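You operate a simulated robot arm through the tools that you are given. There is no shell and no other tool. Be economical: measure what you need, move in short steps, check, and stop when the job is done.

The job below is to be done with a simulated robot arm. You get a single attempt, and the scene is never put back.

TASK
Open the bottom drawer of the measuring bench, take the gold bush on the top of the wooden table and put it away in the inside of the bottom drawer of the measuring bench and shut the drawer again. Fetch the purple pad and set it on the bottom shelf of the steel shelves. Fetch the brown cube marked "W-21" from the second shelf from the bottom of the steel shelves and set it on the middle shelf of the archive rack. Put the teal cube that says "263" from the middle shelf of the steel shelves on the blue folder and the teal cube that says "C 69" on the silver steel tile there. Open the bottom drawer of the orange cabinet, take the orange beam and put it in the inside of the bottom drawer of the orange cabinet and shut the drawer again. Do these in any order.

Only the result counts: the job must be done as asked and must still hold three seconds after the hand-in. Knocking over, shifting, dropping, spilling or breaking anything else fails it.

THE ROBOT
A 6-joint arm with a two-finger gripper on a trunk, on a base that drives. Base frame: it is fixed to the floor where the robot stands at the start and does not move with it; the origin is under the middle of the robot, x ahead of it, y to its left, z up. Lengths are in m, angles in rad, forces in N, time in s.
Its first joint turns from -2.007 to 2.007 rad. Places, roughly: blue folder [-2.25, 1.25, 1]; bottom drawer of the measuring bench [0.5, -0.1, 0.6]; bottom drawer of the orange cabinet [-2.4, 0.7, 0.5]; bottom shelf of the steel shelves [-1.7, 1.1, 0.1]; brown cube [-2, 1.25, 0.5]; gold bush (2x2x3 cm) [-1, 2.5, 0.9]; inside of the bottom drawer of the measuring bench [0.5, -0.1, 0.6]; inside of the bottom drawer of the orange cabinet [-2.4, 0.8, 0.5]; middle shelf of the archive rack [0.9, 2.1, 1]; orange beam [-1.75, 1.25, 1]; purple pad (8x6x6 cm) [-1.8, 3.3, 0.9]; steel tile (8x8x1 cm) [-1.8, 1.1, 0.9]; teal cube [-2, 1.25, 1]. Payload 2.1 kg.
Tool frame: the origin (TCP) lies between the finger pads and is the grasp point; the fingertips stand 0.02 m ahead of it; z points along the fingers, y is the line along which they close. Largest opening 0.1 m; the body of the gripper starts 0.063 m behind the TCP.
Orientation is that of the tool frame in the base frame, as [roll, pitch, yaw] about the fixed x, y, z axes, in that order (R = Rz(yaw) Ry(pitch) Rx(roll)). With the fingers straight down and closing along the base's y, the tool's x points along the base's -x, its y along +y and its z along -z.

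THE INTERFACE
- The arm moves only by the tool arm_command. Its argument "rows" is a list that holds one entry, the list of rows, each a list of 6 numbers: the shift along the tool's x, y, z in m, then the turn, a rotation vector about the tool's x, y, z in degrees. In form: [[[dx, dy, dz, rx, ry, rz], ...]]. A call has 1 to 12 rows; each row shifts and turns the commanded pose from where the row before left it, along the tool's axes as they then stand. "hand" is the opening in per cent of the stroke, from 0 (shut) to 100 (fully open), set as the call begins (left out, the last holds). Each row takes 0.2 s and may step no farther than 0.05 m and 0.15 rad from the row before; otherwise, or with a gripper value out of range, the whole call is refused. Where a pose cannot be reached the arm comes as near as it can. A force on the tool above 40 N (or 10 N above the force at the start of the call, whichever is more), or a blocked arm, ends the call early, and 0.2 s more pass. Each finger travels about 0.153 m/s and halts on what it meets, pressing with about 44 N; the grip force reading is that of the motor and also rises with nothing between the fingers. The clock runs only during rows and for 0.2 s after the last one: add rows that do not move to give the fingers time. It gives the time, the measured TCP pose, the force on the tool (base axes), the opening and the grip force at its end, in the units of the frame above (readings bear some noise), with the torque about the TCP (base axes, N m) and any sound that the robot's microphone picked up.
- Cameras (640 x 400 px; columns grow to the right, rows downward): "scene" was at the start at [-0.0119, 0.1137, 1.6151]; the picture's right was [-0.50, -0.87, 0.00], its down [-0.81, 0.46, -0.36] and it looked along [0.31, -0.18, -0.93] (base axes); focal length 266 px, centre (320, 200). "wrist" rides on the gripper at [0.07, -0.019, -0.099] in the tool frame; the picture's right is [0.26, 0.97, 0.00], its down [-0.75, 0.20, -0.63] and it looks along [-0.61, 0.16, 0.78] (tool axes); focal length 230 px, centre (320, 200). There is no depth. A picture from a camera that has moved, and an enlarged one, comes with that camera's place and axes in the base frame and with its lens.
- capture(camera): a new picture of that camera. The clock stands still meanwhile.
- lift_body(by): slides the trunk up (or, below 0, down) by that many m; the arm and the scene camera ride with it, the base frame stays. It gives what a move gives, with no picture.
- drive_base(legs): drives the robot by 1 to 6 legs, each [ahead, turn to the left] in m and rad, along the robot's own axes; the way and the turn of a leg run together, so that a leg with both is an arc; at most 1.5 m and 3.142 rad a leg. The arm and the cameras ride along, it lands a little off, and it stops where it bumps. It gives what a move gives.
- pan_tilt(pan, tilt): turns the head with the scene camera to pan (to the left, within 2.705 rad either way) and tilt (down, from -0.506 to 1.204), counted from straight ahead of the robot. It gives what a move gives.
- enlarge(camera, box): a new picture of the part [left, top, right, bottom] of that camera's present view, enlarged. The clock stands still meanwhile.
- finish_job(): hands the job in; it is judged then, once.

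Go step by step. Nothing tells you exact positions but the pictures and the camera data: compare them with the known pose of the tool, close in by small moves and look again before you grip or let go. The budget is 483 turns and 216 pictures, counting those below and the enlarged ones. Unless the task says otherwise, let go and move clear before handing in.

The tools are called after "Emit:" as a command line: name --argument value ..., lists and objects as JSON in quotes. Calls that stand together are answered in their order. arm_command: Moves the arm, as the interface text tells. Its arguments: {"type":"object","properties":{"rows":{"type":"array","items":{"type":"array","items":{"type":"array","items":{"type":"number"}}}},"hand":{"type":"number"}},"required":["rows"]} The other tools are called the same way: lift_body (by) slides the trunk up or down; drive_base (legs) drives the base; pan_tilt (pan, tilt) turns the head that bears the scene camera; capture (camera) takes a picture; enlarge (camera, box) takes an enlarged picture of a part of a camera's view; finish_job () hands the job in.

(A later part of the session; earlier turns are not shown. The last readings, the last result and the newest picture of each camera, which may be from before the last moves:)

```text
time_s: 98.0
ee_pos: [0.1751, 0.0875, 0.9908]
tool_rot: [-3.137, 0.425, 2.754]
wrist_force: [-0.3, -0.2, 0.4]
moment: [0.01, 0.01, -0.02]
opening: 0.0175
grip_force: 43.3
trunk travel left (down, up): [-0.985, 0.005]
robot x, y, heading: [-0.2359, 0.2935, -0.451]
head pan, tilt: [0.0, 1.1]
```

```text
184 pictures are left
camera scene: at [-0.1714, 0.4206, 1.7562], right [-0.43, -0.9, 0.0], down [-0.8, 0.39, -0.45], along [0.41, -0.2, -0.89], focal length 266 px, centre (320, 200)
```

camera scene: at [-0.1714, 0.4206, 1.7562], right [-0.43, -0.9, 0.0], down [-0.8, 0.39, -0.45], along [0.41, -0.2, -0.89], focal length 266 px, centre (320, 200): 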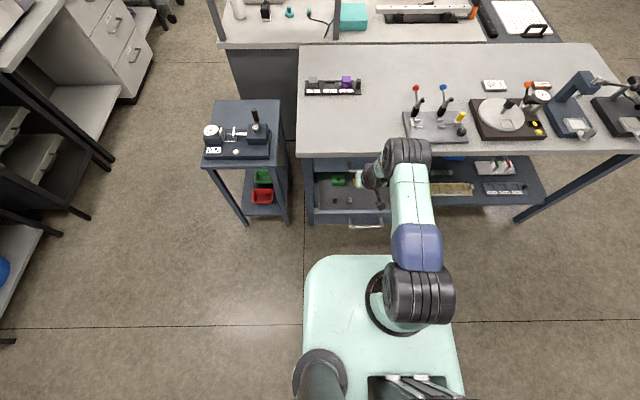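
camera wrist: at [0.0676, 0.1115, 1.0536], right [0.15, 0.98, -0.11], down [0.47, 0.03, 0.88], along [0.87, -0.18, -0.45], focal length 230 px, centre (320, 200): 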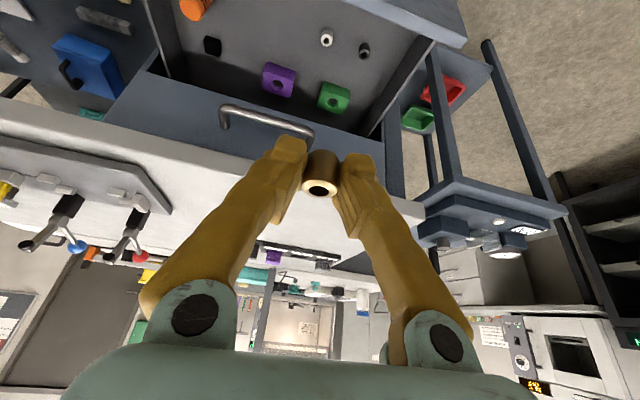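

The drawer has a free gap at its right centre between the black cube and white nut. I reduce the tilt to about 10 degrees, shift right 9 cm, drive 0.16 m ahead and lower partway.

Emit:
arm_command --rows '[[[0, 0, 0, 0, 7.5, 0], [0, 0, 0, 0, 7.5, 0], [0.049, 0, -0.0087, 0, 0, 0], [0, -0.045, 0, 0, 0, 0], [0, -0.045, 0, 0, 0, 0], [0, 0, 0, 0, 0, 0]]]'

Emit:
drive_base --legs '[[0.15, 0]]'

Emit:
lift_body --by -0.2

Emit:
capture --camera "wrist"

Emit:
capture --camera "scene"

```text
time_s: 99.4
ee_pos: [0.0944, 0.0228, 0.9903]
tool_rot: [-3.138, 0.165, 2.754]
wrist_force: [0.6, -0.6, -1.3]
moment: [-0.03, 0.05, 0.01]
opening: 0.0174
grip_force: 43.3
trunk travel left (down, up): [-0.985, 0.005]
robot x, y, heading: [-0.2323, 0.2902, -0.448]
head pan, tilt: [0.0, 1.1]
```

```text
time_s: 100.8
ee_pos: [0.2258, -0.04, 0.9927]
tool_rot: [-3.138, 0.168, 2.753]
wrist_force: [0.1, 0.5, -0.1]
moment: [0.0, 0.02, -0.04]
opening: 0.0177
grip_force: 42.8
trunk travel left (down, up): [-0.985, 0.005]
robot x, y, heading: [-0.1029, 0.2314, -0.448]
head pan, tilt: [0.0, 1.1]
```

```text
time_s: 103.0
ee_pos: [0.2289, -0.0402, 0.7906]
tool_rot: [-3.141, 0.165, 2.753]
wrist_force: [1.0, 0.7, 0.0]
moment: [0.01, -0.03, -0.01]
opening: 0.0176
grip_force: 43.2
trunk travel left (down, up): [-0.785, 0.205]
robot x, y, heading: [-0.1039, 0.2305, -0.447]
head pan, tilt: [0.0, 1.1]
```

```text
183 pictures are left
camera wrist: at [0.1413, -0.025, 0.8782], right [0.13, 0.99, -0.04], down [0.67, -0.05, 0.74], along [0.73, -0.13, -0.67], focal length 230 px, centre (320, 200)
```

wrist: 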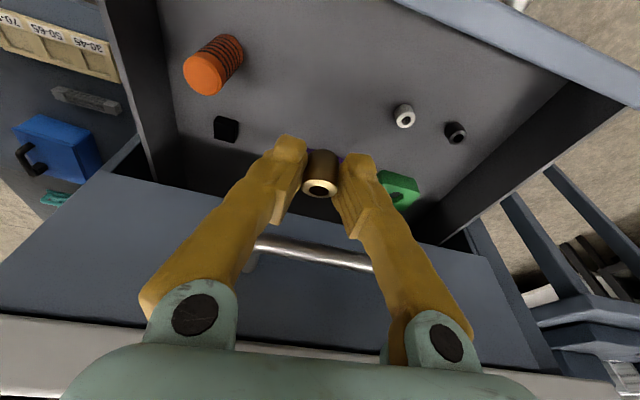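

```text
182 pictures are left
camera scene: at [-0.0384, 0.3563, 1.5562], right [-0.43, -0.9, 0.0], down [-0.8, 0.39, -0.45], along [0.41, -0.2, -0.89], focal length 266 px, centre (320, 200)
```

scene: 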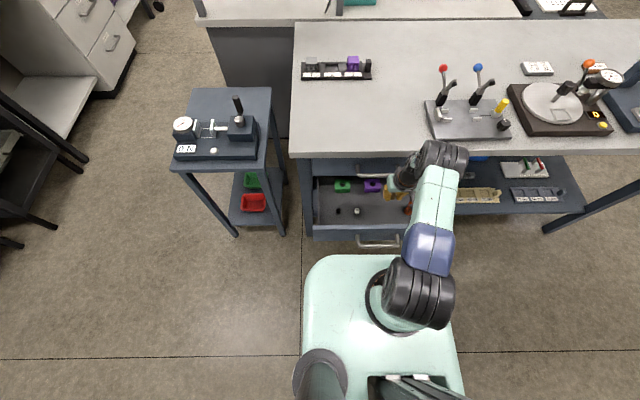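

The spot below the TCP is free. To keep the camera clear of the drawer front and the body clear of the upper handle I straighten 5 degrees, go 1.8 cm ahead, and lower in steps.

Emit:
arm_command --rows '[[[0, 0, 0, 0, 5, 0], [-0.018, 0, 0.0016, 0, 0, 0], [0, 0, 0, 0, 0, 0]]]'

Emit:
lift_body --by -0.11

Emit:
capture --camera "wrist"

Emit:
capture --camera "scene"

```text
time_s: 103.8
ee_pos: [0.2437, -0.0475, 0.7903]
tool_rot: [-3.137, 0.077, 2.753]
wrist_force: [0.3, 0.2, 0.5]
moment: [0.01, 0.04, -0.02]
opening: 0.0174
grip_force: 43.4
trunk travel left (down, up): [-0.785, 0.205]
robot x, y, heading: [-0.1013, 0.2317, -0.447]
head pan, tilt: [0.0, 1.1]
```

```text
time_s: 105.2
ee_pos: [0.2453, -0.0475, 0.6809]
tool_rot: [-3.138, 0.077, 2.754]
wrist_force: [-0.6, 0.2, -1.0]
moment: [-0.01, 0.01, -0.03]
opening: 0.0176
grip_force: 43.9
trunk travel left (down, up): [-0.675, 0.315]
robot x, y, heading: [-0.103, 0.2282, -0.452]
head pan, tilt: [0.0, 1.1]
```

```text
181 pictures are left
camera wrist: at [0.1655, -0.0347, 0.775], right [0.13, 0.99, -0.02], down [0.72, -0.08, 0.69], along [0.68, -0.1, -0.73], focal length 230 px, centre (320, 200)
```

wrist: 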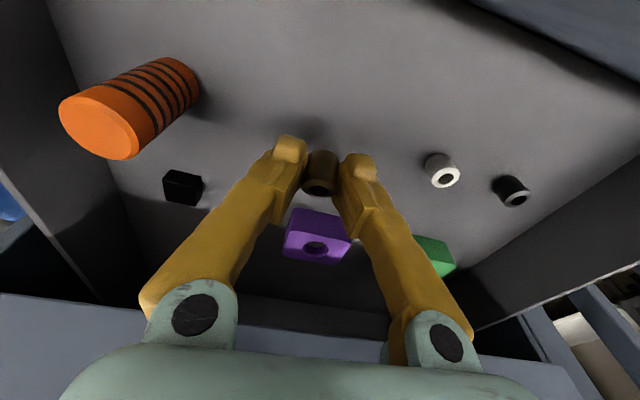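

```text
180 pictures are left
camera scene: at [-0.0384, 0.3563, 1.4462], right [-0.43, -0.9, 0.0], down [-0.8, 0.39, -0.45], along [0.41, -0.2, -0.89], focal length 266 px, centre (320, 200)
```

scene: 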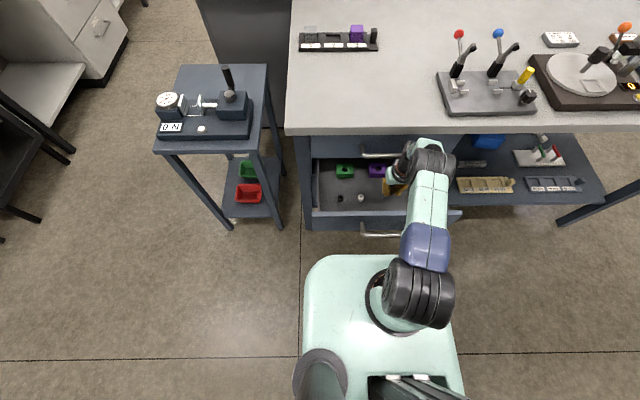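

The bush hangs over free floor with the purple piece 10 cm beyond. I lower 3.5 cm more and check.

Emit:
lift_body --by -0.035

Emit:
capture --camera "wrist"

```text
time_s: 106.0
ee_pos: [0.2448, -0.0483, 0.6448]
tool_rot: [-3.139, 0.078, 2.753]
wrist_force: [0.0, 0.6, -0.5]
moment: [0.01, 0.0, 0.02]
opening: 0.0177
grip_force: 42.6
trunk travel left (down, up): [-0.64, 0.35]
robot x, y, heading: [-0.1036, 0.2286, -0.453]
head pan, tilt: [0.0, 1.1]
```

```text
179 pictures are left
camera wrist: at [0.1655, -0.0347, 0.74], right [0.13, 0.99, -0.02], down [0.72, -0.08, 0.69], along [0.68, -0.1, -0.73], focal length 230 px, centre (320, 200)
```

wrist: 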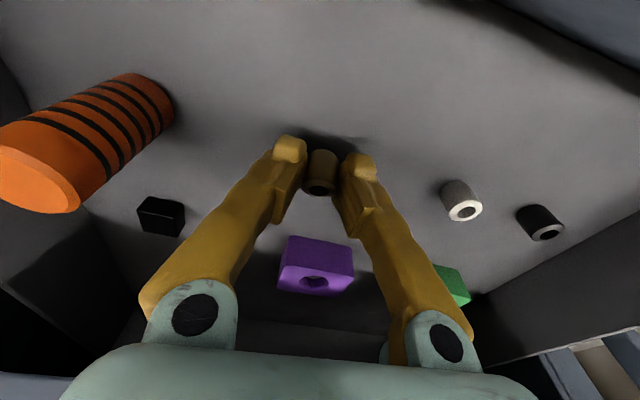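

Very near the floor now; I feel down with the arm in 4 mm steps until contact.

Emit:
arm_command --rows '[[[0, 0, 0.004, 0, 0, 0], [0, 0, 0.004, 0, 0, 0], [0, 0, 0, 0, 0, 0]]]'

```text
time_s: 106.8
ee_pos: [0.246, -0.0477, 0.6369]
tool_rot: [-3.139, 0.078, 2.754]
wrist_force: [1.4, 0.2, -0.6]
moment: [0.0, -0.03, 0.02]
opening: 0.0176
grip_force: 42.9
trunk travel left (down, up): [-0.64, 0.35]
robot x, y, heading: [-0.1053, 0.2285, -0.451]
head pan, tilt: [0.0, 1.1]
```

Emit:
arm_command --rows '[[[0, 0, 0.004, 0, 0, 0], [0, 0, 0.004, 0, 0, 0], [0, 0, 0, 0, 0, 0]]]'

Emit:
capture --camera "wrist"

```text
time_s: 107.6
ee_pos: [0.2462, -0.0478, 0.6334]
tool_rot: [-3.137, 0.085, 2.754]
wrist_force: [-0.6, -2.8, 35.5]
moment: [-0.09, -0.1, 0.02]
opening: 0.0177
grip_force: 43.3
trunk travel left (down, up): [-0.64, 0.35]
robot x, y, heading: [-0.0999, 0.2262, -0.446]
head pan, tilt: [0.0, 1.1]
```

```text
178 pictures are left
camera wrist: at [0.1652, -0.0343, 0.7269], right [0.13, 0.99, -0.03], down [0.72, -0.07, 0.69], along [0.68, -0.11, -0.72], focal length 230 px, centre (320, 200)
```

wrist: 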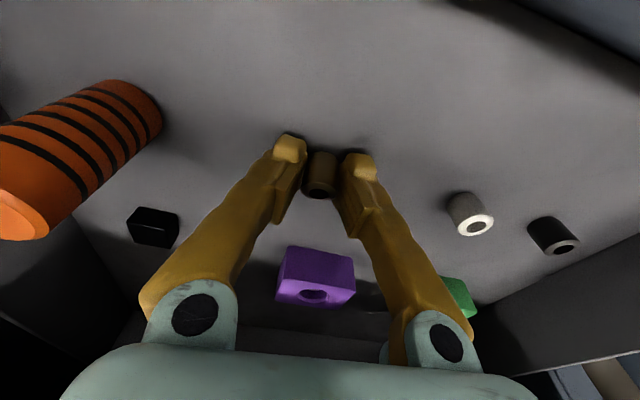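

The bush stands on the drawer floor. I ease off 3 mm, open half way and lift out.

Emit:
arm_command --rows '[[[0, 0, -0.004, 0, 0, 0], [0, 0, 0, 0, 0, 0]]]'

Emit:
arm_command --rows '[[[0, 0, 0, 0, 0, 0], [0, 0, 0, 0, 0, 0], [0, 0, 0, 0, 0, 0]]]' --hand 45

Emit:
lift_body --by 0.15

Emit:
capture --camera "wrist"

```text
time_s: 108.2
ee_pos: [0.2459, -0.0496, 0.6333]
tool_rot: [-3.14, 0.076, 2.753]
wrist_force: [-2.2, -1.7, 8.9]
moment: [-0.03, -0.01, 0.0]
opening: 0.0175
grip_force: 42.6
trunk travel left (down, up): [-0.64, 0.35]
robot x, y, heading: [-0.1016, 0.2304, -0.45]
head pan, tilt: [0.0, 1.1]
```

```text
time_s: 109.0
ee_pos: [0.2465, -0.0477, 0.6332]
tool_rot: [-3.136, 0.077, 2.753]
wrist_force: [0.3, 0.1, -0.8]
moment: [-0.01, 0.0, 0.02]
opening: 0.045
grip_force: 0.0
trunk travel left (down, up): [-0.64, 0.35]
robot x, y, heading: [-0.1033, 0.2309, -0.447]
head pan, tilt: [0.0, 1.1]
```

```text
time_s: 110.7
ee_pos: [0.2468, -0.0482, 0.7838]
tool_rot: [-3.137, 0.076, 2.754]
wrist_force: [-0.4, -0.3, 0.0]
moment: [-0.01, 0.03, 0.0]
opening: 0.0453
grip_force: 0.0
trunk travel left (down, up): [-0.79, 0.2]
robot x, y, heading: [-0.0976, 0.2306, -0.45]
head pan, tilt: [0.0, 1.1]
```

```text
177 pictures are left
camera wrist: at [0.1669, -0.0351, 0.8781], right [0.13, 0.99, -0.02], down [0.72, -0.08, 0.69], along [0.68, -0.1, -0.73], focal length 230 px, centre (320, 200)
```

wrist: 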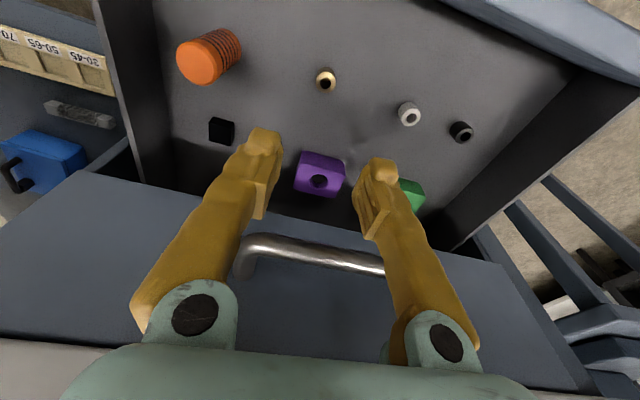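

The bush stands in the drawer. I back off, close the fingers and tilt the gripper forward by about 60 degrees to push the drawer front.

Emit:
drive_base --legs '[[-0.32, 0]]'

Emit:
arm_command --rows '[[[-0.01, 0.03, 0, 0, -8, 0], [-0.02, 0.03, 0, 0, -8, 0], [-0.02, 0.03, 0.01, 0, -8, 0], [-0.02, 0.01, 0.02, 0, -8, 0], [-0.02, 0, 0.02, 0, -8, 0], [-0.02, 0, 0.02, 0, -8, 0], [-0.02, 0, 0.02, 0, -8, 0], [0, 0, 0, 0, 0, 0]]]' --hand 0

Emit:
capture --camera "wrist"

Emit:
capture --camera "scene"

```text
time_s: 112.9
ee_pos: [-0.0408, 0.0922, 0.7835]
tool_rot: [-3.138, 0.076, 2.759]
wrist_force: [-0.2, -0.6, 0.2]
moment: [0.03, -0.01, 0.0]
opening: 0.0451
grip_force: 0.1
trunk travel left (down, up): [-0.79, 0.2]
robot x, y, heading: [-0.3919, 0.3685, -0.446]
head pan, tilt: [0.0, 1.1]
```

```text
time_s: 114.7
ee_pos: [0.1294, 0.1223, 0.7692]
tool_rot: [3.068, 0.962, 2.715]
wrist_force: [-0.8, -0.3, -0.4]
moment: [-0.01, -0.02, 0.01]
opening: 0.0002
grip_force: 29.5
out of reach, approached as far as the arm can: row 2, 3
trunk travel left (down, up): [-0.79, 0.2]
robot x, y, heading: [-0.39, 0.3683, -0.444]
head pan, tilt: [0.0, 1.1]
```

```text
176 pictures are left
camera wrist: at [0.0073, 0.1494, 0.7691], right [0.21, 0.96, -0.17], down [-0.03, 0.18, 0.98], along [0.98, -0.2, 0.06], focal length 230 px, centre (320, 200)
```

wrist: 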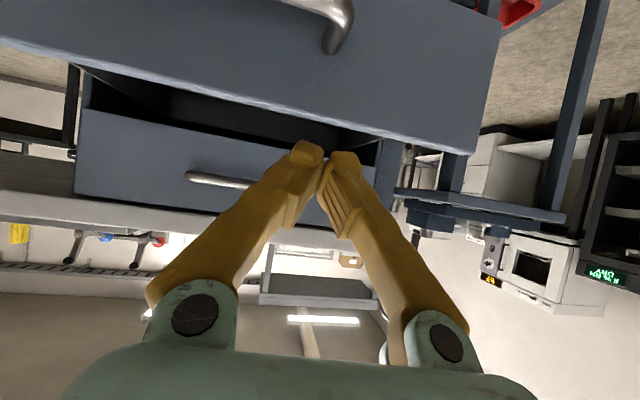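

```text
175 pictures are left
camera scene: at [-0.3282, 0.4949, 1.5612], right [-0.43, -0.9, 0.0], down [-0.8, 0.38, -0.45], along [0.41, -0.2, -0.89], focal length 266 px, centre (320, 200)
```

scene: 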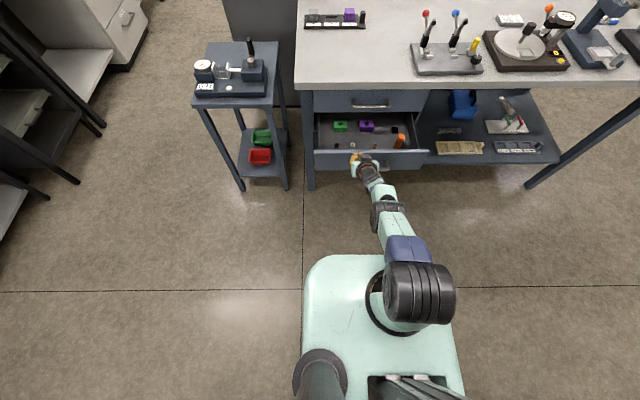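

The closed tip is a few cm before the drawer front and above it. I back 6 cm, shift right 5 cm, lower 7 cm to aim at the panel above the bar.

Emit:
drive_base --legs '[[-0.06, 0]]'

Emit:
arm_command --rows '[[[0, -0.05, 0, 0, 0, 0], [0, 0, 0, 0, 0, 0]]]'

Emit:
lift_body --by -0.07

Emit:
capture --camera "wrist"

```text
time_s: 115.7
ee_pos: [0.0796, 0.1452, 0.767]
tool_rot: [3.068, 0.956, 2.715]
wrist_force: [1.3, -0.6, -0.4]
moment: [0.03, 0.01, -0.02]
opening: 0.0
grip_force: 29.3
trunk travel left (down, up): [-0.79, 0.2]
robot x, y, heading: [-0.4432, 0.3937, -0.446]
head pan, tilt: [0.0, 1.1]
```

```text
time_s: 116.2
ee_pos: [0.0445, 0.0929, 0.7764]
tool_rot: [3.07, 0.963, 2.716]
wrist_force: [-0.2, -0.2, 0.5]
moment: [0.02, 0.02, -0.02]
opening: 0.0
grip_force: 29.5
out of reach, approached as far as the arm can: row 1
trunk travel left (down, up): [-0.79, 0.2]
robot x, y, heading: [-0.4465, 0.3943, -0.446]
head pan, tilt: [0.0, 1.1]
```

```text
time_s: 117.3
ee_pos: [0.0448, 0.0938, 0.7075]
tool_rot: [3.068, 0.966, 2.714]
wrist_force: [0.2, -0.1, -1.0]
moment: [-0.04, 0.0, -0.02]
opening: 0.0002
grip_force: 29.3
trunk travel left (down, up): [-0.72, 0.27]
robot x, y, heading: [-0.4439, 0.3982, -0.445]
head pan, tilt: [0.0, 1.1]
```

```text
174 pictures are left
camera wrist: at [-0.0768, 0.1207, 0.7063], right [0.21, 0.96, -0.17], down [-0.03, 0.18, 0.98], along [0.98, -0.21, 0.07], focal length 230 px, centre (320, 200)
```

wrist: 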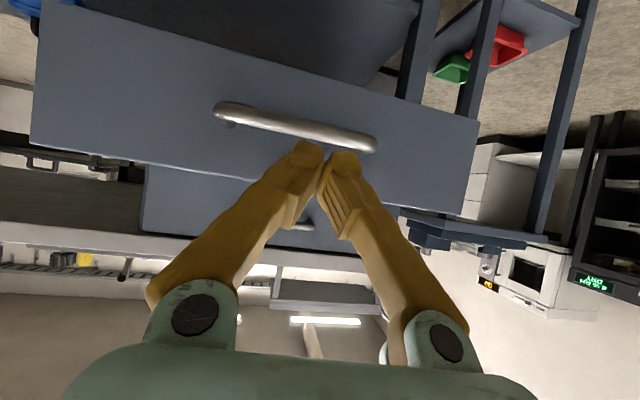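

The tip aims at the panel just above the bar. I lower 8 mm and push by driving ahead 0.25 m, then check.

Emit:
lift_body --by -0.008

Emit:
drive_base --legs '[[0.22, 0]]'

Emit:
capture --camera "scene"

Emit:
capture --camera "wrist"

```text
time_s: 117.9
ee_pos: [0.0439, 0.0933, 0.6999]
tool_rot: [3.07, 0.965, 2.715]
wrist_force: [0.2, 0.7, -0.1]
moment: [0.02, -0.03, -0.01]
opening: 0.0
grip_force: 29.0
trunk travel left (down, up): [-0.712, 0.278]
robot x, y, heading: [-0.4445, 0.3947, -0.45]
head pan, tilt: [0.0, 1.1]
```

```text
time_s: 119.6
ee_pos: [0.242, -0.0016, 0.6983]
tool_rot: [3.069, 0.964, 2.718]
wrist_force: [-0.6, -0.5, 0.1]
moment: [-0.01, 0.01, 0.02]
opening: 0.0
grip_force: 29.5
trunk travel left (down, up): [-0.712, 0.278]
robot x, y, heading: [-0.2452, 0.3, -0.448]
head pan, tilt: [0.0, 1.1]
```

```text
173 pictures are left
camera scene: at [-0.1841, 0.4263, 1.4831], right [-0.43, -0.9, 0.0], down [-0.8, 0.38, -0.45], along [0.41, -0.2, -0.89], focal length 266 px, centre (320, 200)
```

scene: 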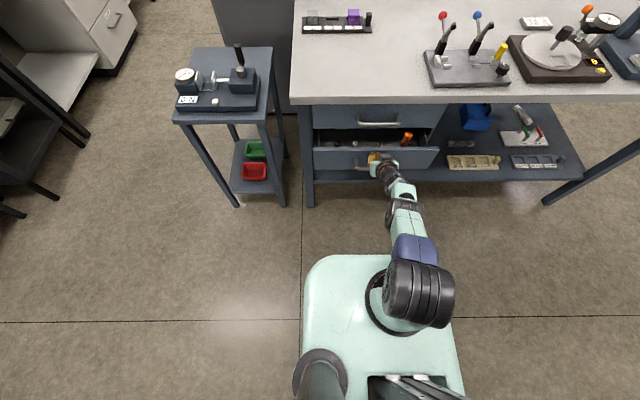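

```text
172 pictures are left
camera wrist: at [0.121, 0.0263, 0.6982], right [0.21, 0.96, -0.17], down [-0.03, 0.18, 0.98], along [0.98, -0.2, 0.06], focal length 230 px, centre (320, 200)
```

wrist: 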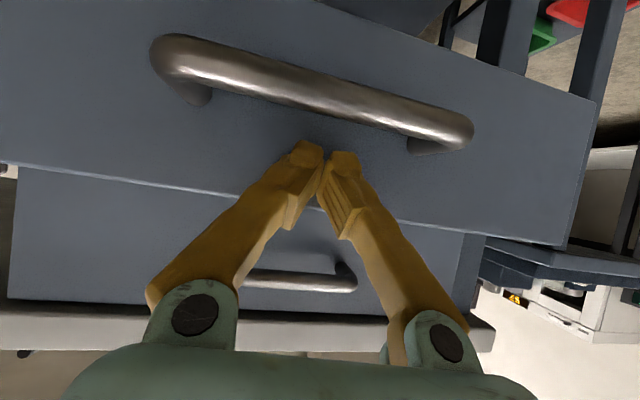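

It is sliding in well. I drive 0.1 m more.

Emit:
drive_base --legs '[[0.1, 0]]'

Emit:
capture --camera "wrist"

```text
time_s: 120.7
ee_pos: [0.3321, -0.0439, 0.6985]
tool_rot: [3.07, 0.964, 2.715]
wrist_force: [0.9, -0.3, 0.6]
moment: [-0.03, -0.02, -0.03]
opening: 0.0001
grip_force: 29.3
trunk travel left (down, up): [-0.712, 0.278]
robot x, y, heading: [-0.1569, 0.2556, -0.444]
head pan, tilt: [0.0, 1.1]
```

```text
171 pictures are left
camera wrist: at [0.211, -0.0164, 0.698], right [0.21, 0.96, -0.17], down [-0.03, 0.18, 0.98], along [0.98, -0.2, 0.06], focal length 230 px, centre (320, 200)
```

wrist: 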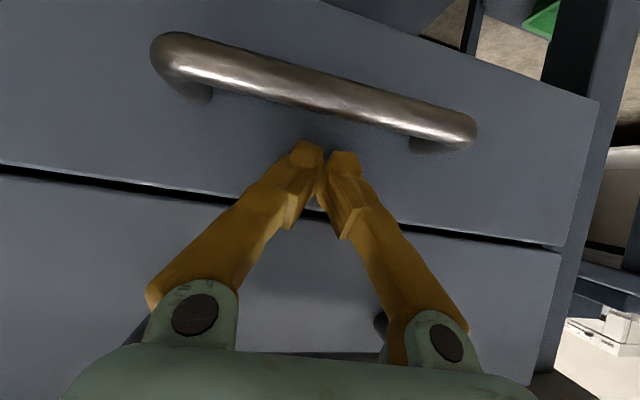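

Almost flush; I push the last bit with the arm in small steps until it stops.

Emit:
arm_command --rows '[[[-0.0034, 0, 0.0049, 0, 0, 0], [-0.0034, 0, 0.0049, 0, 0, 0], [-0.0034, 0, 0.0049, 0, 0, 0], [0, 0, 0, 0, 0, 0]]]'

Emit:
capture --camera "wrist"

```text
time_s: 121.7
ee_pos: [0.3321, -0.0427, 0.6992]
tool_rot: [3.069, 0.965, 2.715]
wrist_force: [-0.1, 0.0, 0.3]
moment: [0.03, 0.0, 0.0]
opening: 0.0
grip_force: 29.4
out of reach, approached as far as the arm can: row 1, 2, 3
trunk travel left (down, up): [-0.712, 0.278]
robot x, y, heading: [-0.155, 0.2605, -0.45]
head pan, tilt: [0.0, 1.1]
```

```text
170 pictures are left
camera wrist: at [0.2107, -0.0163, 0.6983], right [0.21, 0.96, -0.17], down [-0.03, 0.18, 0.98], along [0.98, -0.2, 0.07], focal length 230 px, centre (320, 200)
```

wrist: 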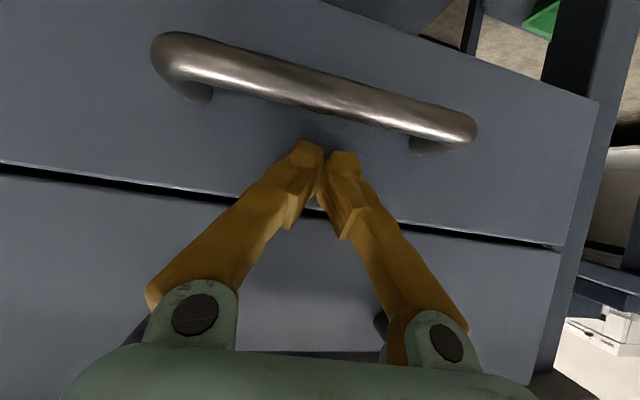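

The arm is at its reach limit, so I nudge with the base by 1.5 cm.

Emit:
drive_base --legs '[[0.015, 0]]'

Emit:
drive_base --legs '[[0.01, 0]]'

Emit:
capture --camera "wrist"

```text
time_s: 122.6
ee_pos: [0.3348, -0.0459, 0.6954]
tool_rot: [3.07, 0.95, 2.714]
wrist_force: [-18.2, 10.6, 7.1]
moment: [-0.07, -0.15, -0.11]
opening: 0.0002
grip_force: 29.3
trunk travel left (down, up): [-0.712, 0.278]
robot x, y, heading: [-0.151, 0.2502, -0.449]
head pan, tilt: [0.0, 1.1]
stopped in leg 1: the force on the tool passed its limit at 47 N (the readings are from after the stop); the commanded pose is now the measured one
```

```text
time_s: 123.4
ee_pos: [0.3342, -0.0448, 0.6904]
tool_rot: [3.069, 0.939, 2.71]
wrist_force: [-19.2, 10.4, 8.0]
moment: [-0.06, -0.15, -0.1]
opening: 0.0
grip_force: 29.8
trunk travel left (down, up): [-0.712, 0.278]
robot x, y, heading: [-0.1403, 0.246, -0.445]
head pan, tilt: [0.0, 1.1]
stopped in leg 1: the force on the tool passed its limit at 44 N (the readings are from after the stop); the commanded pose is now the measured one
```

```text
169 pictures are left
camera wrist: at [0.2137, -0.018, 0.6925], right [0.21, 0.96, -0.17], down [0.0, 0.17, 0.99], along [0.98, -0.21, 0.04], focal length 230 px, centre (320, 200)
```

wrist: 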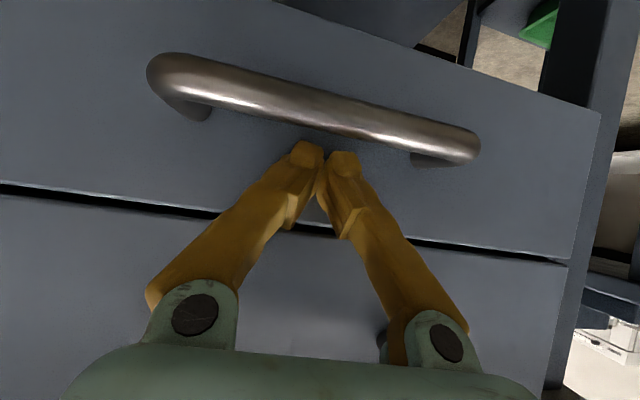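

The drawer is against its stop, shut. I back off, fold the tool back down, raise the trunk and drive toward the workbench with the purple pad.

Emit:
drive_base --legs '[[-0.3, 0]]'

Emit:
arm_command --rows '[[[0.02, 0, -0.02, 0, 8, 0], [0.02, 0, -0.02, 0, 8, 0], [0.02, 0, -0.02, 0, 8, 0], [0.02, 0, -0.01, 0, 8, 0], [0.01, 0, -0.01, 0, 8, 0], [0, 0, 0, 0, 8, 0], [0, 0, 0, 0, 6, 0], [0, 0, 0, 0, 0, 0]]]' --hand 100

Emit:
lift_body --by 0.27

Emit:
drive_base --legs '[[0, 2.19], [1.09, 0], [0, 0.955], [0.86, 0]]'

Emit:
pan_tilt --pan -0.3 --tilt 0.5

Emit:
capture --camera "scene"

```text
time_s: 125.4
ee_pos: [0.0683, 0.0804, 0.6878]
tool_rot: [3.068, 0.934, 2.708]
wrist_force: [0.3, 0.2, -0.1]
moment: [0.0, 0.0, 0.01]
opening: 0.0
grip_force: 29.4
trunk travel left (down, up): [-0.712, 0.278]
robot x, y, heading: [-0.4167, 0.3809, -0.447]
head pan, tilt: [0.0, 1.1]
```

```text
time_s: 127.2
ee_pos: [-0.0199, 0.1319, 0.6891]
tool_rot: [3.04, 0.168, 2.777]
wrist_force: [-0.2, 0.5, 0.2]
moment: [-0.05, -0.03, 0.0]
opening: 0.0998
grip_force: 0.0
out of reach, approached as far as the arm can: row 4, 5, 6
trunk travel left (down, up): [-0.712, 0.278]
robot x, y, heading: [-0.412, 0.3791, -0.448]
head pan, tilt: [0.0, 1.1]
```

```text
time_s: 130.0
ee_pos: [-0.0201, 0.1309, 0.958]
tool_rot: [3.04, 0.168, 2.78]
wrist_force: [0.0, 0.0, -0.1]
moment: [0.04, -0.01, -0.02]
opening: 0.0998
grip_force: 0.0
trunk travel left (down, up): [-0.982, 0.008]
robot x, y, heading: [-0.4128, 0.3803, -0.448]
head pan, tilt: [0.0, 1.1]
```

```text
time_s: 147.4
ee_pos: [-1.7703, 2.0711, 0.9594]
tool_rot: [3.039, 0.168, -0.355]
wrist_force: [-0.3, 0.5, -0.5]
moment: [0.01, 0.01, -0.02]
opening: 0.0999
grip_force: 0.0
trunk travel left (down, up): [-0.982, 0.008]
robot x, y, heading: [-1.3775, 1.8257, 2.699]
head pan, tilt: [0.0, 1.1]
```

```text
time_s: 148.4
ee_pos: [-1.7713, 2.071, 0.9597]
tool_rot: [3.039, 0.167, -0.356]
wrist_force: [-0.4, -0.5, -0.1]
moment: [-0.03, -0.01, -0.02]
opening: 0.1002
grip_force: 0.0
trunk travel left (down, up): [-0.982, 0.008]
robot x, y, heading: [-1.3765, 1.8257, 2.702]
head pan, tilt: [-0.3, 0.499]
```

```text
168 pictures are left
camera scene: at [-1.449, 1.7367, 1.8008], right [0.68, 0.74, 0.0], down [0.35, -0.32, -0.88], along [-0.65, 0.59, -0.48], focal length 266 px, centre (320, 200)
```

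scene: 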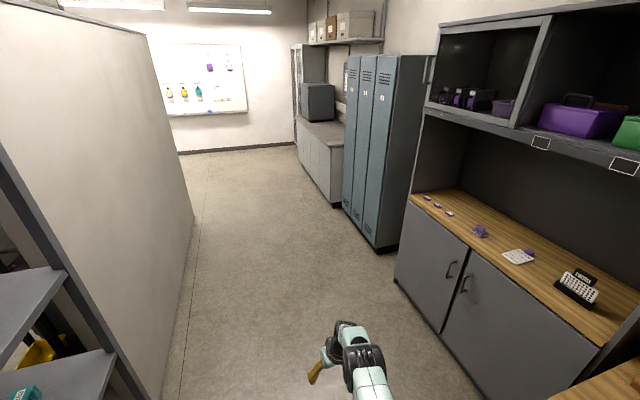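

The way is clear; I drive on to stand square before the workbench at the purple pad.

Emit:
drive_base --legs '[[0, -0.322], [1.05, 0], [0, -1.26]]'

Emit:
pan_tilt --pan 0 --tilt 0.7

Emit:
capture --camera "scene"

```text
time_s: 158.0
ee_pos: [-1.8835, 2.9397, 0.9588]
tool_rot: [3.038, 0.168, -1.933]
wrist_force: [0.1, -0.2, -0.4]
moment: [-0.03, 0.0, 0.03]
opening: 0.1
grip_force: 0.1
trunk travel left (down, up): [-0.982, 0.008]
robot x, y, heading: [-2.1347, 2.5473, 1.125]
head pan, tilt: [-0.3, 0.499]
```

```text
time_s: 158.8
ee_pos: [-1.8841, 2.9401, 0.9594]
tool_rot: [3.036, 0.168, -1.932]
wrist_force: [-0.6, -0.3, -0.2]
moment: [0.0, -0.01, -0.01]
opening: 0.1
grip_force: 0.1
trunk travel left (down, up): [-0.982, 0.008]
robot x, y, heading: [-2.1309, 2.5473, 1.129]
head pan, tilt: [0.0, 0.7]
```

```text
167 pictures are left
camera scene: at [-2.2484, 2.6316, 1.7832], right [0.9, -0.43, 0.0], down [-0.28, -0.58, -0.77], along [0.33, 0.69, -0.64], focal length 266 px, centre (320, 200)
```

scene: 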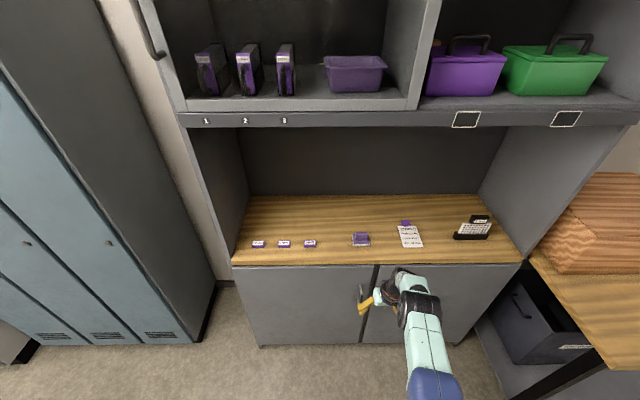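

I enlarge the pad to see its shape and place.

Emit:
enlarge --camera "scene" --box '[330, 215, 394, 255]'

Emit:
capture --camera "wrist"

```text
10.00 times, centred on (362, 235) of scene
camera zoom: at [-2.2484, 2.6316, 1.7832], right [0.9, -0.43, 0.0], down [-0.28, -0.58, -0.77], along [0.33, 0.69, -0.64], focal length 2665 px, centre (-100, -150)
```

zoom: 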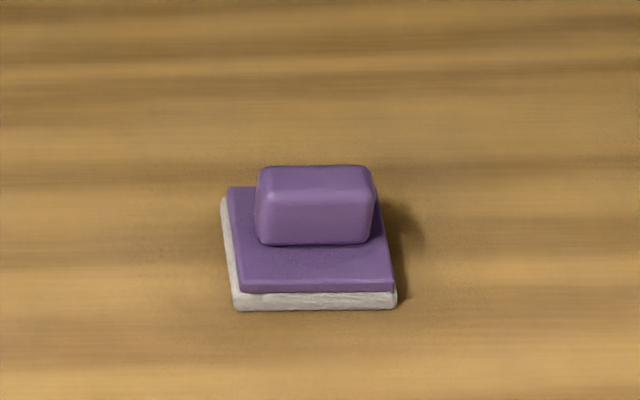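

```text
165 pictures are left
camera wrist: at [-1.8891, 2.8516, 1.0438], right [-0.99, 0.09, 0.05], down [0.1, 0.64, 0.76], along [0.03, 0.76, -0.64], focal length 230 px, centre (320, 200)
```

wrist: 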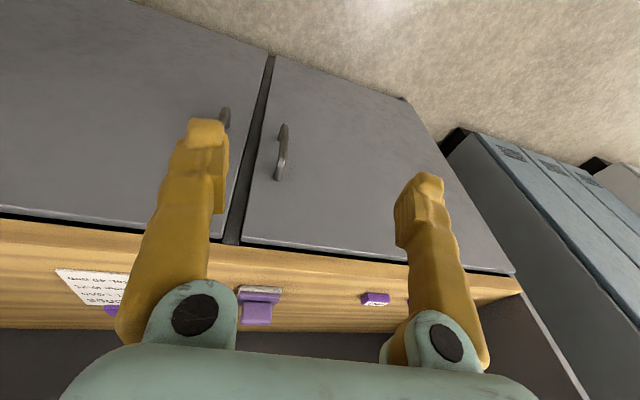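

The pad has an 8x6 cm base and a grip on top, centred near [-1.757, 3.252, 0.93]. I square the tool and tilt it to about 50 degrees, which also suits setting the pad on a low shelf.

Emit:
arm_command --rows '[[[0, 0, 0, 6.1, 0, 0], [0, 0, 0, 0.8, 0, 4.5], [-0.01, 0.02, 0.005, 0, -8, 0], [-0.01, 0, 0.005, 0, -8, 0], [-0.01, 0, 0.01, 0, -8, 0], [-0.01, 0, 0.01, 0, -8, 0], [-0.01, 0, 0.01, 0, -8, 0], [0, 0, 0, 0, 0, 0]]]'

Emit:
capture --camera "wrist"

```text
time_s: 160.6
ee_pos: [-1.9126, 2.9824, 0.9463]
tool_rot: [3.037, 0.498, -2.021]
wrist_force: [-1.2, -0.1, 0.2]
moment: [0.01, 0.01, -0.03]
opening: 0.1001
grip_force: 0.0
out of reach, approached as far as the arm can: row 4, 5, 6, 7
trunk travel left (down, up): [-0.982, 0.008]
robot x, y, heading: [-2.1343, 2.5466, 1.122]
head pan, tilt: [0.0, 0.7]
```

```text
164 pictures are left
camera wrist: at [-1.9349, 2.8737, 0.9997], right [-0.99, 0.17, -0.03], down [0.03, 0.37, 0.93], along [0.17, 0.91, -0.37], focal length 230 px, centre (320, 200)
```

wrist: 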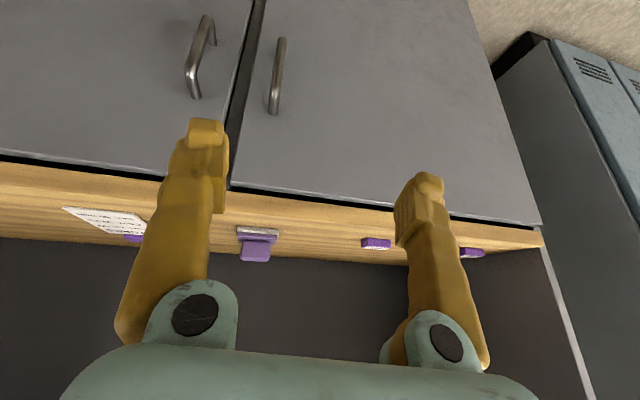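

The arm stopped short; I continue the tilt with more outward motion.

Emit:
arm_command --rows '[[[-0.015, 0, 0.015, 0, 0, 0], [-0.015, 0, 0.01, 3, -6, 0], [-0.015, 0, 0.01, 3, -6, 0], [-0.015, 0, 0.015, 0, -8, 0], [0, 0, 0, 0, 0, 0]]]'

```text
time_s: 161.8
ee_pos: [-1.8915, 3.0376, 0.9391]
tool_rot: [3.087, 0.8, -2.042]
wrist_force: [1.1, -0.2, 0.0]
moment: [-0.05, -0.02, -0.01]
opening: 0.1001
grip_force: 0.0
out of reach, approached as far as the arm can: row 1, 2, 3, 4
trunk travel left (down, up): [-0.982, 0.008]
robot x, y, heading: [-2.1354, 2.5492, 1.124]
head pan, tilt: [0.0, 0.7]
```

Now tilted 46 degrees at pad height. I shift 2.9 cm right and drive 0.15 m ahead, then look.

Emit:
arm_command --rows '[[[0.01, -0.029, -0.01, 3, 0, 0], [0, 0, 0, 0, 0, 0]]]'

Emit:
drive_base --legs '[[0.14, 0]]'

Emit:
capture --camera "wrist"

Emit:
capture --camera "scene"

```text
time_s: 162.4
ee_pos: [-1.8704, 3.0236, 0.9366]
tool_rot: [3.121, 0.802, -2.043]
wrist_force: [-0.5, -0.4, -0.5]
moment: [0.0, -0.03, -0.02]
opening: 0.1
grip_force: 0.1
out of reach, approached as far as the arm can: row 1
trunk travel left (down, up): [-0.982, 0.008]
robot x, y, heading: [-2.1279, 2.5438, 1.125]
head pan, tilt: [0.0, 0.7]
```

```text
time_s: 163.7
ee_pos: [-1.8124, 3.1416, 0.9407]
tool_rot: [3.121, 0.811, -2.044]
wrist_force: [-0.6, -0.4, 0.9]
moment: [0.0, -0.03, 0.0]
opening: 0.1
grip_force: 0.1
trunk travel left (down, up): [-0.982, 0.008]
robot x, y, heading: [-2.0705, 2.669, 1.12]
head pan, tilt: [0.0, 0.7]
```

```text
163 pictures are left
camera wrist: at [-1.8502, 3.0267, 0.9594], right [-0.95, 0.27, -0.17], down [-0.14, 0.14, 0.98], along [0.29, 0.95, -0.09], focal length 230 px, centre (320, 200)
```

wrist: 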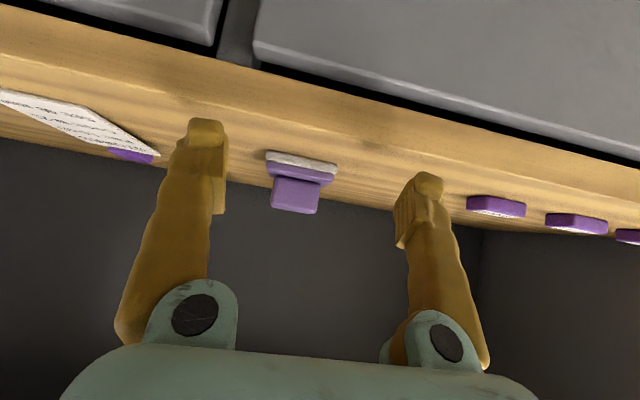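

```text
162 pictures are left
camera scene: at [-2.194, 2.7447, 1.7834], right [0.9, -0.43, 0.0], down [-0.28, -0.57, -0.77], along [0.33, 0.69, -0.64], focal length 266 px, centre (320, 200)
```

scene: 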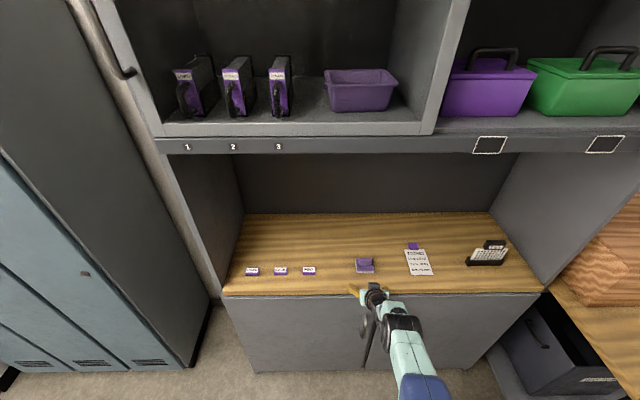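

The pad grip is 12 cm straight ahead at tool height. I drive 8.5 cm, check, then the rest.

Emit:
drive_base --legs '[[0.08, 0]]'

Emit:
capture --camera "wrist"

```text
time_s: 164.8
ee_pos: [-1.7779, 3.2129, 0.9396]
tool_rot: [3.12, 0.811, -2.044]
wrist_force: [-0.1, -0.2, 0.1]
moment: [-0.05, -0.01, 0.01]
opening: 0.1
grip_force: 0.0
trunk travel left (down, up): [-0.982, 0.008]
robot x, y, heading: [-2.038, 2.7432, 1.125]
head pan, tilt: [0.0, 0.7]
```

```text
161 pictures are left
camera wrist: at [-1.8152, 3.0984, 0.9588], right [-0.95, 0.27, -0.17], down [-0.14, 0.14, 0.98], along [0.29, 0.95, -0.09], focal length 230 px, centre (320, 200)
```

wrist: 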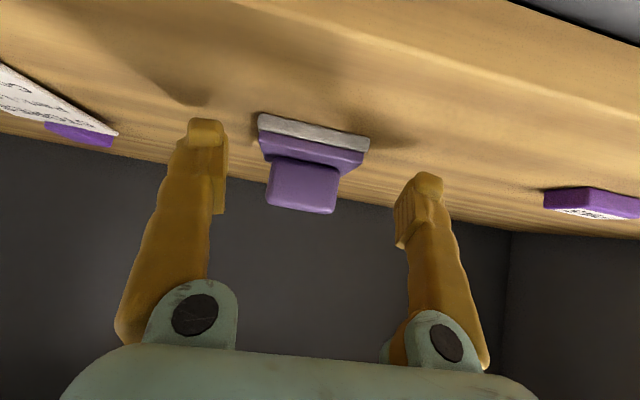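

Nearly there; I trim 5 mm right, drive the last 3.6 cm and look.

Emit:
arm_command --rows '[[[0, -0.005, 0, 0, 0, 0], [0, 0, 0, 0, 0, 0]]]'

Emit:
drive_base --legs '[[0.036, 0]]'

Emit:
capture --camera "wrist"

```text
time_s: 165.3
ee_pos: [-1.7703, 3.2138, 0.9385]
tool_rot: [3.122, 0.806, -2.043]
wrist_force: [-0.1, -0.8, 0.5]
moment: [0.01, 0.03, 0.0]
opening: 0.1
grip_force: 0.0
trunk travel left (down, up): [-0.982, 0.008]
robot x, y, heading: [-2.0374, 2.7408, 1.123]
head pan, tilt: [0.0, 0.7]
```

```text
time_s: 166.2
ee_pos: [-1.7553, 3.2459, 0.9379]
tool_rot: [3.119, 0.808, -2.048]
wrist_force: [0.4, -0.4, -0.2]
moment: [0.03, -0.03, -0.01]
opening: 0.1003
grip_force: 0.1
trunk travel left (down, up): [-0.982, 0.008]
robot x, y, heading: [-2.0197, 2.7779, 1.125]
head pan, tilt: [0.0, 0.7]
```

```text
160 pictures are left
camera wrist: at [-1.7931, 3.1303, 0.9568], right [-0.95, 0.27, -0.17], down [-0.14, 0.14, 0.98], along [0.29, 0.95, -0.09], focal length 230 px, centre (320, 200)
```

wrist: 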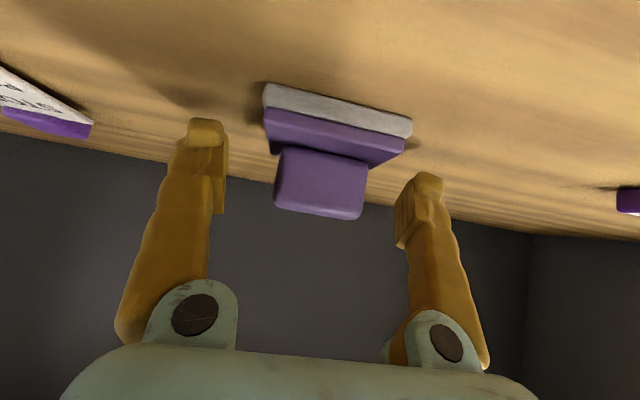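

The grip is centred; I go 1.5 cm further and close.

Emit:
drive_base --legs '[[0.016, 0]]'

Emit:
arm_command --rows '[[[0, 0, 0, 0, 0, 0], [0, 0, 0, 0, 0, 0], [0, 0, 0, 0, 0, 0], [0, 0, 0, 0, 0, 0]]]' --hand 0

Emit:
capture --camera "wrist"

```text
time_s: 167.0
ee_pos: [-1.7469, 3.2605, 0.937]
tool_rot: [3.119, 0.81, -2.049]
wrist_force: [0.0, -0.7, -0.3]
moment: [0.03, -0.03, 0.02]
opening: 0.1001
grip_force: 0.0
trunk travel left (down, up): [-0.982, 0.008]
robot x, y, heading: [-2.0145, 2.7931, 1.126]
head pan, tilt: [0.0, 0.7]
```

```text
time_s: 168.0
ee_pos: [-1.7474, 3.2586, 0.9418]
tool_rot: [3.119, 0.822, -2.048]
wrist_force: [4.7, 7.7, 26.1]
moment: [0.16, -0.23, 0.03]
opening: 0.0474
grip_force: 44.2
trunk travel left (down, up): [-0.982, 0.008]
robot x, y, heading: [-2.0145, 2.7909, 1.12]
head pan, tilt: [0.0, 0.7]
```

```text
159 pictures are left
camera wrist: at [-1.7853, 3.1439, 0.9597], right [-0.95, 0.27, -0.17], down [-0.14, 0.13, 0.98], along [0.29, 0.95, -0.08], focal length 230 px, centre (320, 200)
```

wrist: 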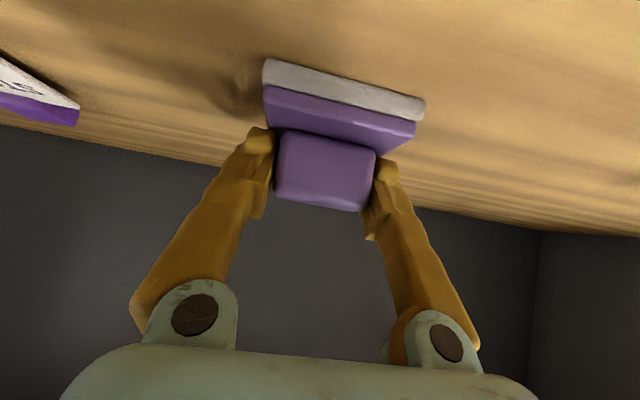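

Gripped at 4.7 cm. I lift with trunk and arm a bit and check.

Emit:
arm_command --rows '[[[-0.011, 0, -0.0105, 0, 0, 0], [-0.011, 0, -0.0105, 0, 0, 0], [-0.011, 0, -0.0105, 0, 0, 0], [0, 0, 0, 0, 0, 0]]]'

Emit:
capture --camera "wrist"

```text
time_s: 169.0
ee_pos: [-1.7427, 3.2592, 0.9824]
tool_rot: [3.108, 0.808, -2.047]
wrist_force: [0.1, 0.0, -1.1]
moment: [0.02, 0.01, -0.01]
opening: 0.0474
grip_force: 44.0
out of reach, approached as far as the arm can: row 2
trunk travel left (down, up): [-0.982, 0.008]
robot x, y, heading: [-2.0175, 2.7899, 1.123]
head pan, tilt: [0.0, 0.7]
```

```text
158 pictures are left
camera wrist: at [-1.7799, 3.1437, 1.0015], right [-0.95, 0.27, -0.17], down [-0.13, 0.14, 0.98], along [0.28, 0.95, -0.09], focal length 230 px, centre (320, 200)
```

wrist: 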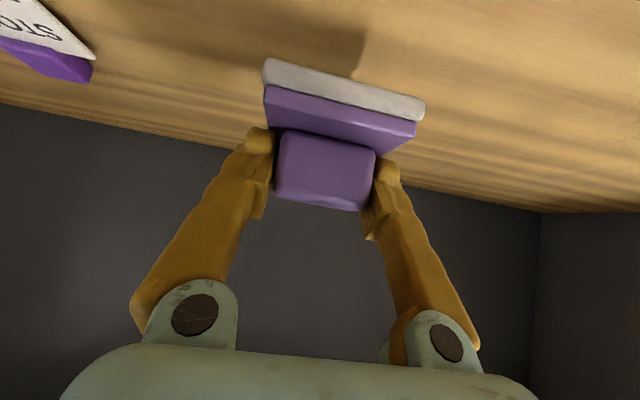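

The pad is lifted. I back off and turn round to look at the steel shelves from this side.

Emit:
drive_base --legs '[[-0.4, 0], [0, 2.4]]'

Emit:
pan_tilt --pan 0.5 --tilt 0.5

Emit:
capture --camera "scene"

```text
time_s: 177.2
ee_pos: [-2.7051, 2.2595, 0.9834]
tool_rot: [3.11, 0.809, 0.367]
wrist_force: [0.8, -0.3, -0.5]
moment: [0.0, -0.03, -0.03]
opening: 0.0474
grip_force: 44.0
trunk travel left (down, up): [-0.982, 0.008]
robot x, y, heading: [-2.1881, 2.4306, -2.743]
head pan, tilt: [0.0, 0.7]
```

```text
time_s: 178.1
ee_pos: [-2.7052, 2.2602, 0.9837]
tool_rot: [3.11, 0.81, 0.367]
wrist_force: [0.5, -0.3, -1.6]
moment: [0.0, 0.02, 0.01]
opening: 0.0473
grip_force: 43.8
trunk travel left (down, up): [-0.982, 0.008]
robot x, y, heading: [-2.1869, 2.4262, -2.747]
head pan, tilt: [0.499, 0.499]
```

```text
157 pictures are left
camera scene: at [-2.138, 2.2537, 1.8008], right [-0.78, 0.62, 0.0], down [0.3, 0.37, -0.88], along [-0.55, -0.69, -0.48], focal length 266 px, centre (320, 200)
```

scene: 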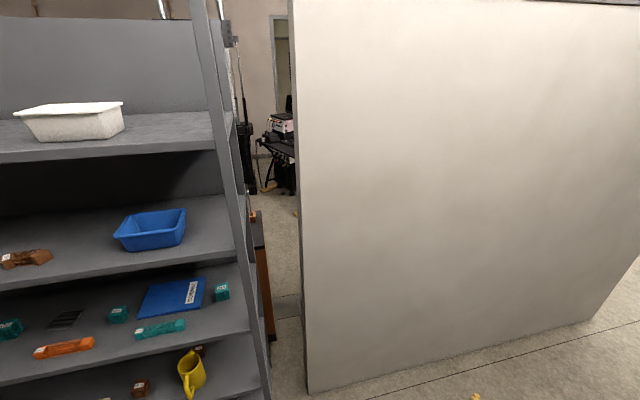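

The steel shelves open toward this corridor, with the folder, cubes and orange beam visible. I look further left along them.

Emit:
pan_tilt --pan 1.1 --tilt 0.75

Emit:
capture --camera "scene"

```text
time_s: 179.1
ee_pos: [-2.7049, 2.2597, 0.983]
tool_rot: [3.11, 0.811, 0.368]
wrist_force: [0.2, -1.1, -1.0]
moment: [0.03, 0.01, 0.01]
opening: 0.0474
grip_force: 44.3
trunk travel left (down, up): [-0.982, 0.008]
robot x, y, heading: [-2.1917, 2.4303, -2.74]
head pan, tilt: [1.1, 0.75]
```

```text
156 pictures are left
camera scene: at [-2.0873, 2.242, 1.7789], right [-1.0, 0.07, 0.0], down [0.05, 0.68, -0.73], along [-0.05, -0.73, -0.68], focal length 266 px, centre (320, 200)
```

scene: 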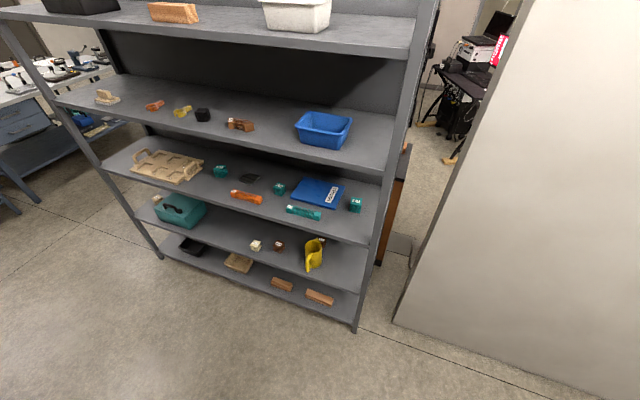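

I enlarge the lower shelves to find a free place on the bottom one.

Emit:
enlarge --camera "scene" --box '[140, 210, 380, 340]'

Emit:
enlarge --camera "scene" --box '[130, 140, 380, 270]'

```text
2.67 times, centred on (260, 275) of scene
camera zoom: at [-2.0873, 2.242, 1.7789], right [-1.0, 0.07, 0.0], down [0.05, 0.68, -0.73], along [-0.05, -0.73, -0.68], focal length 711 px, centre (480, 0)
```

zoom: 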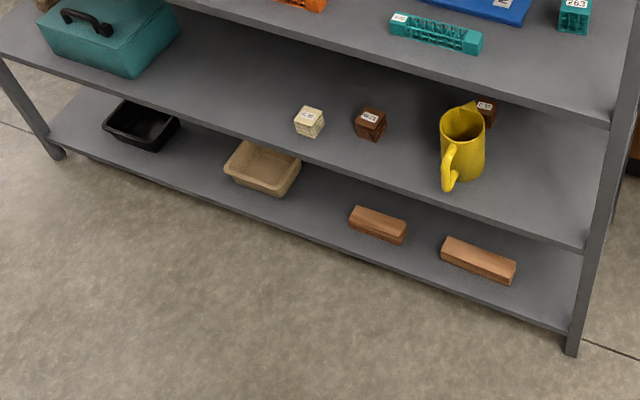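

```text
2.56 times, centred on (255, 205) of scene
camera zoom: at [-2.0873, 2.242, 1.7789], right [-1.0, 0.07, 0.0], down [0.05, 0.68, -0.73], along [-0.05, -0.73, -0.68], focal length 682 px, centre (486, 187)
```

zoom: 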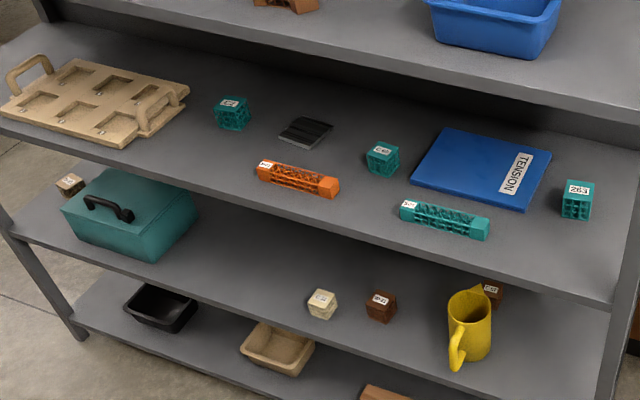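

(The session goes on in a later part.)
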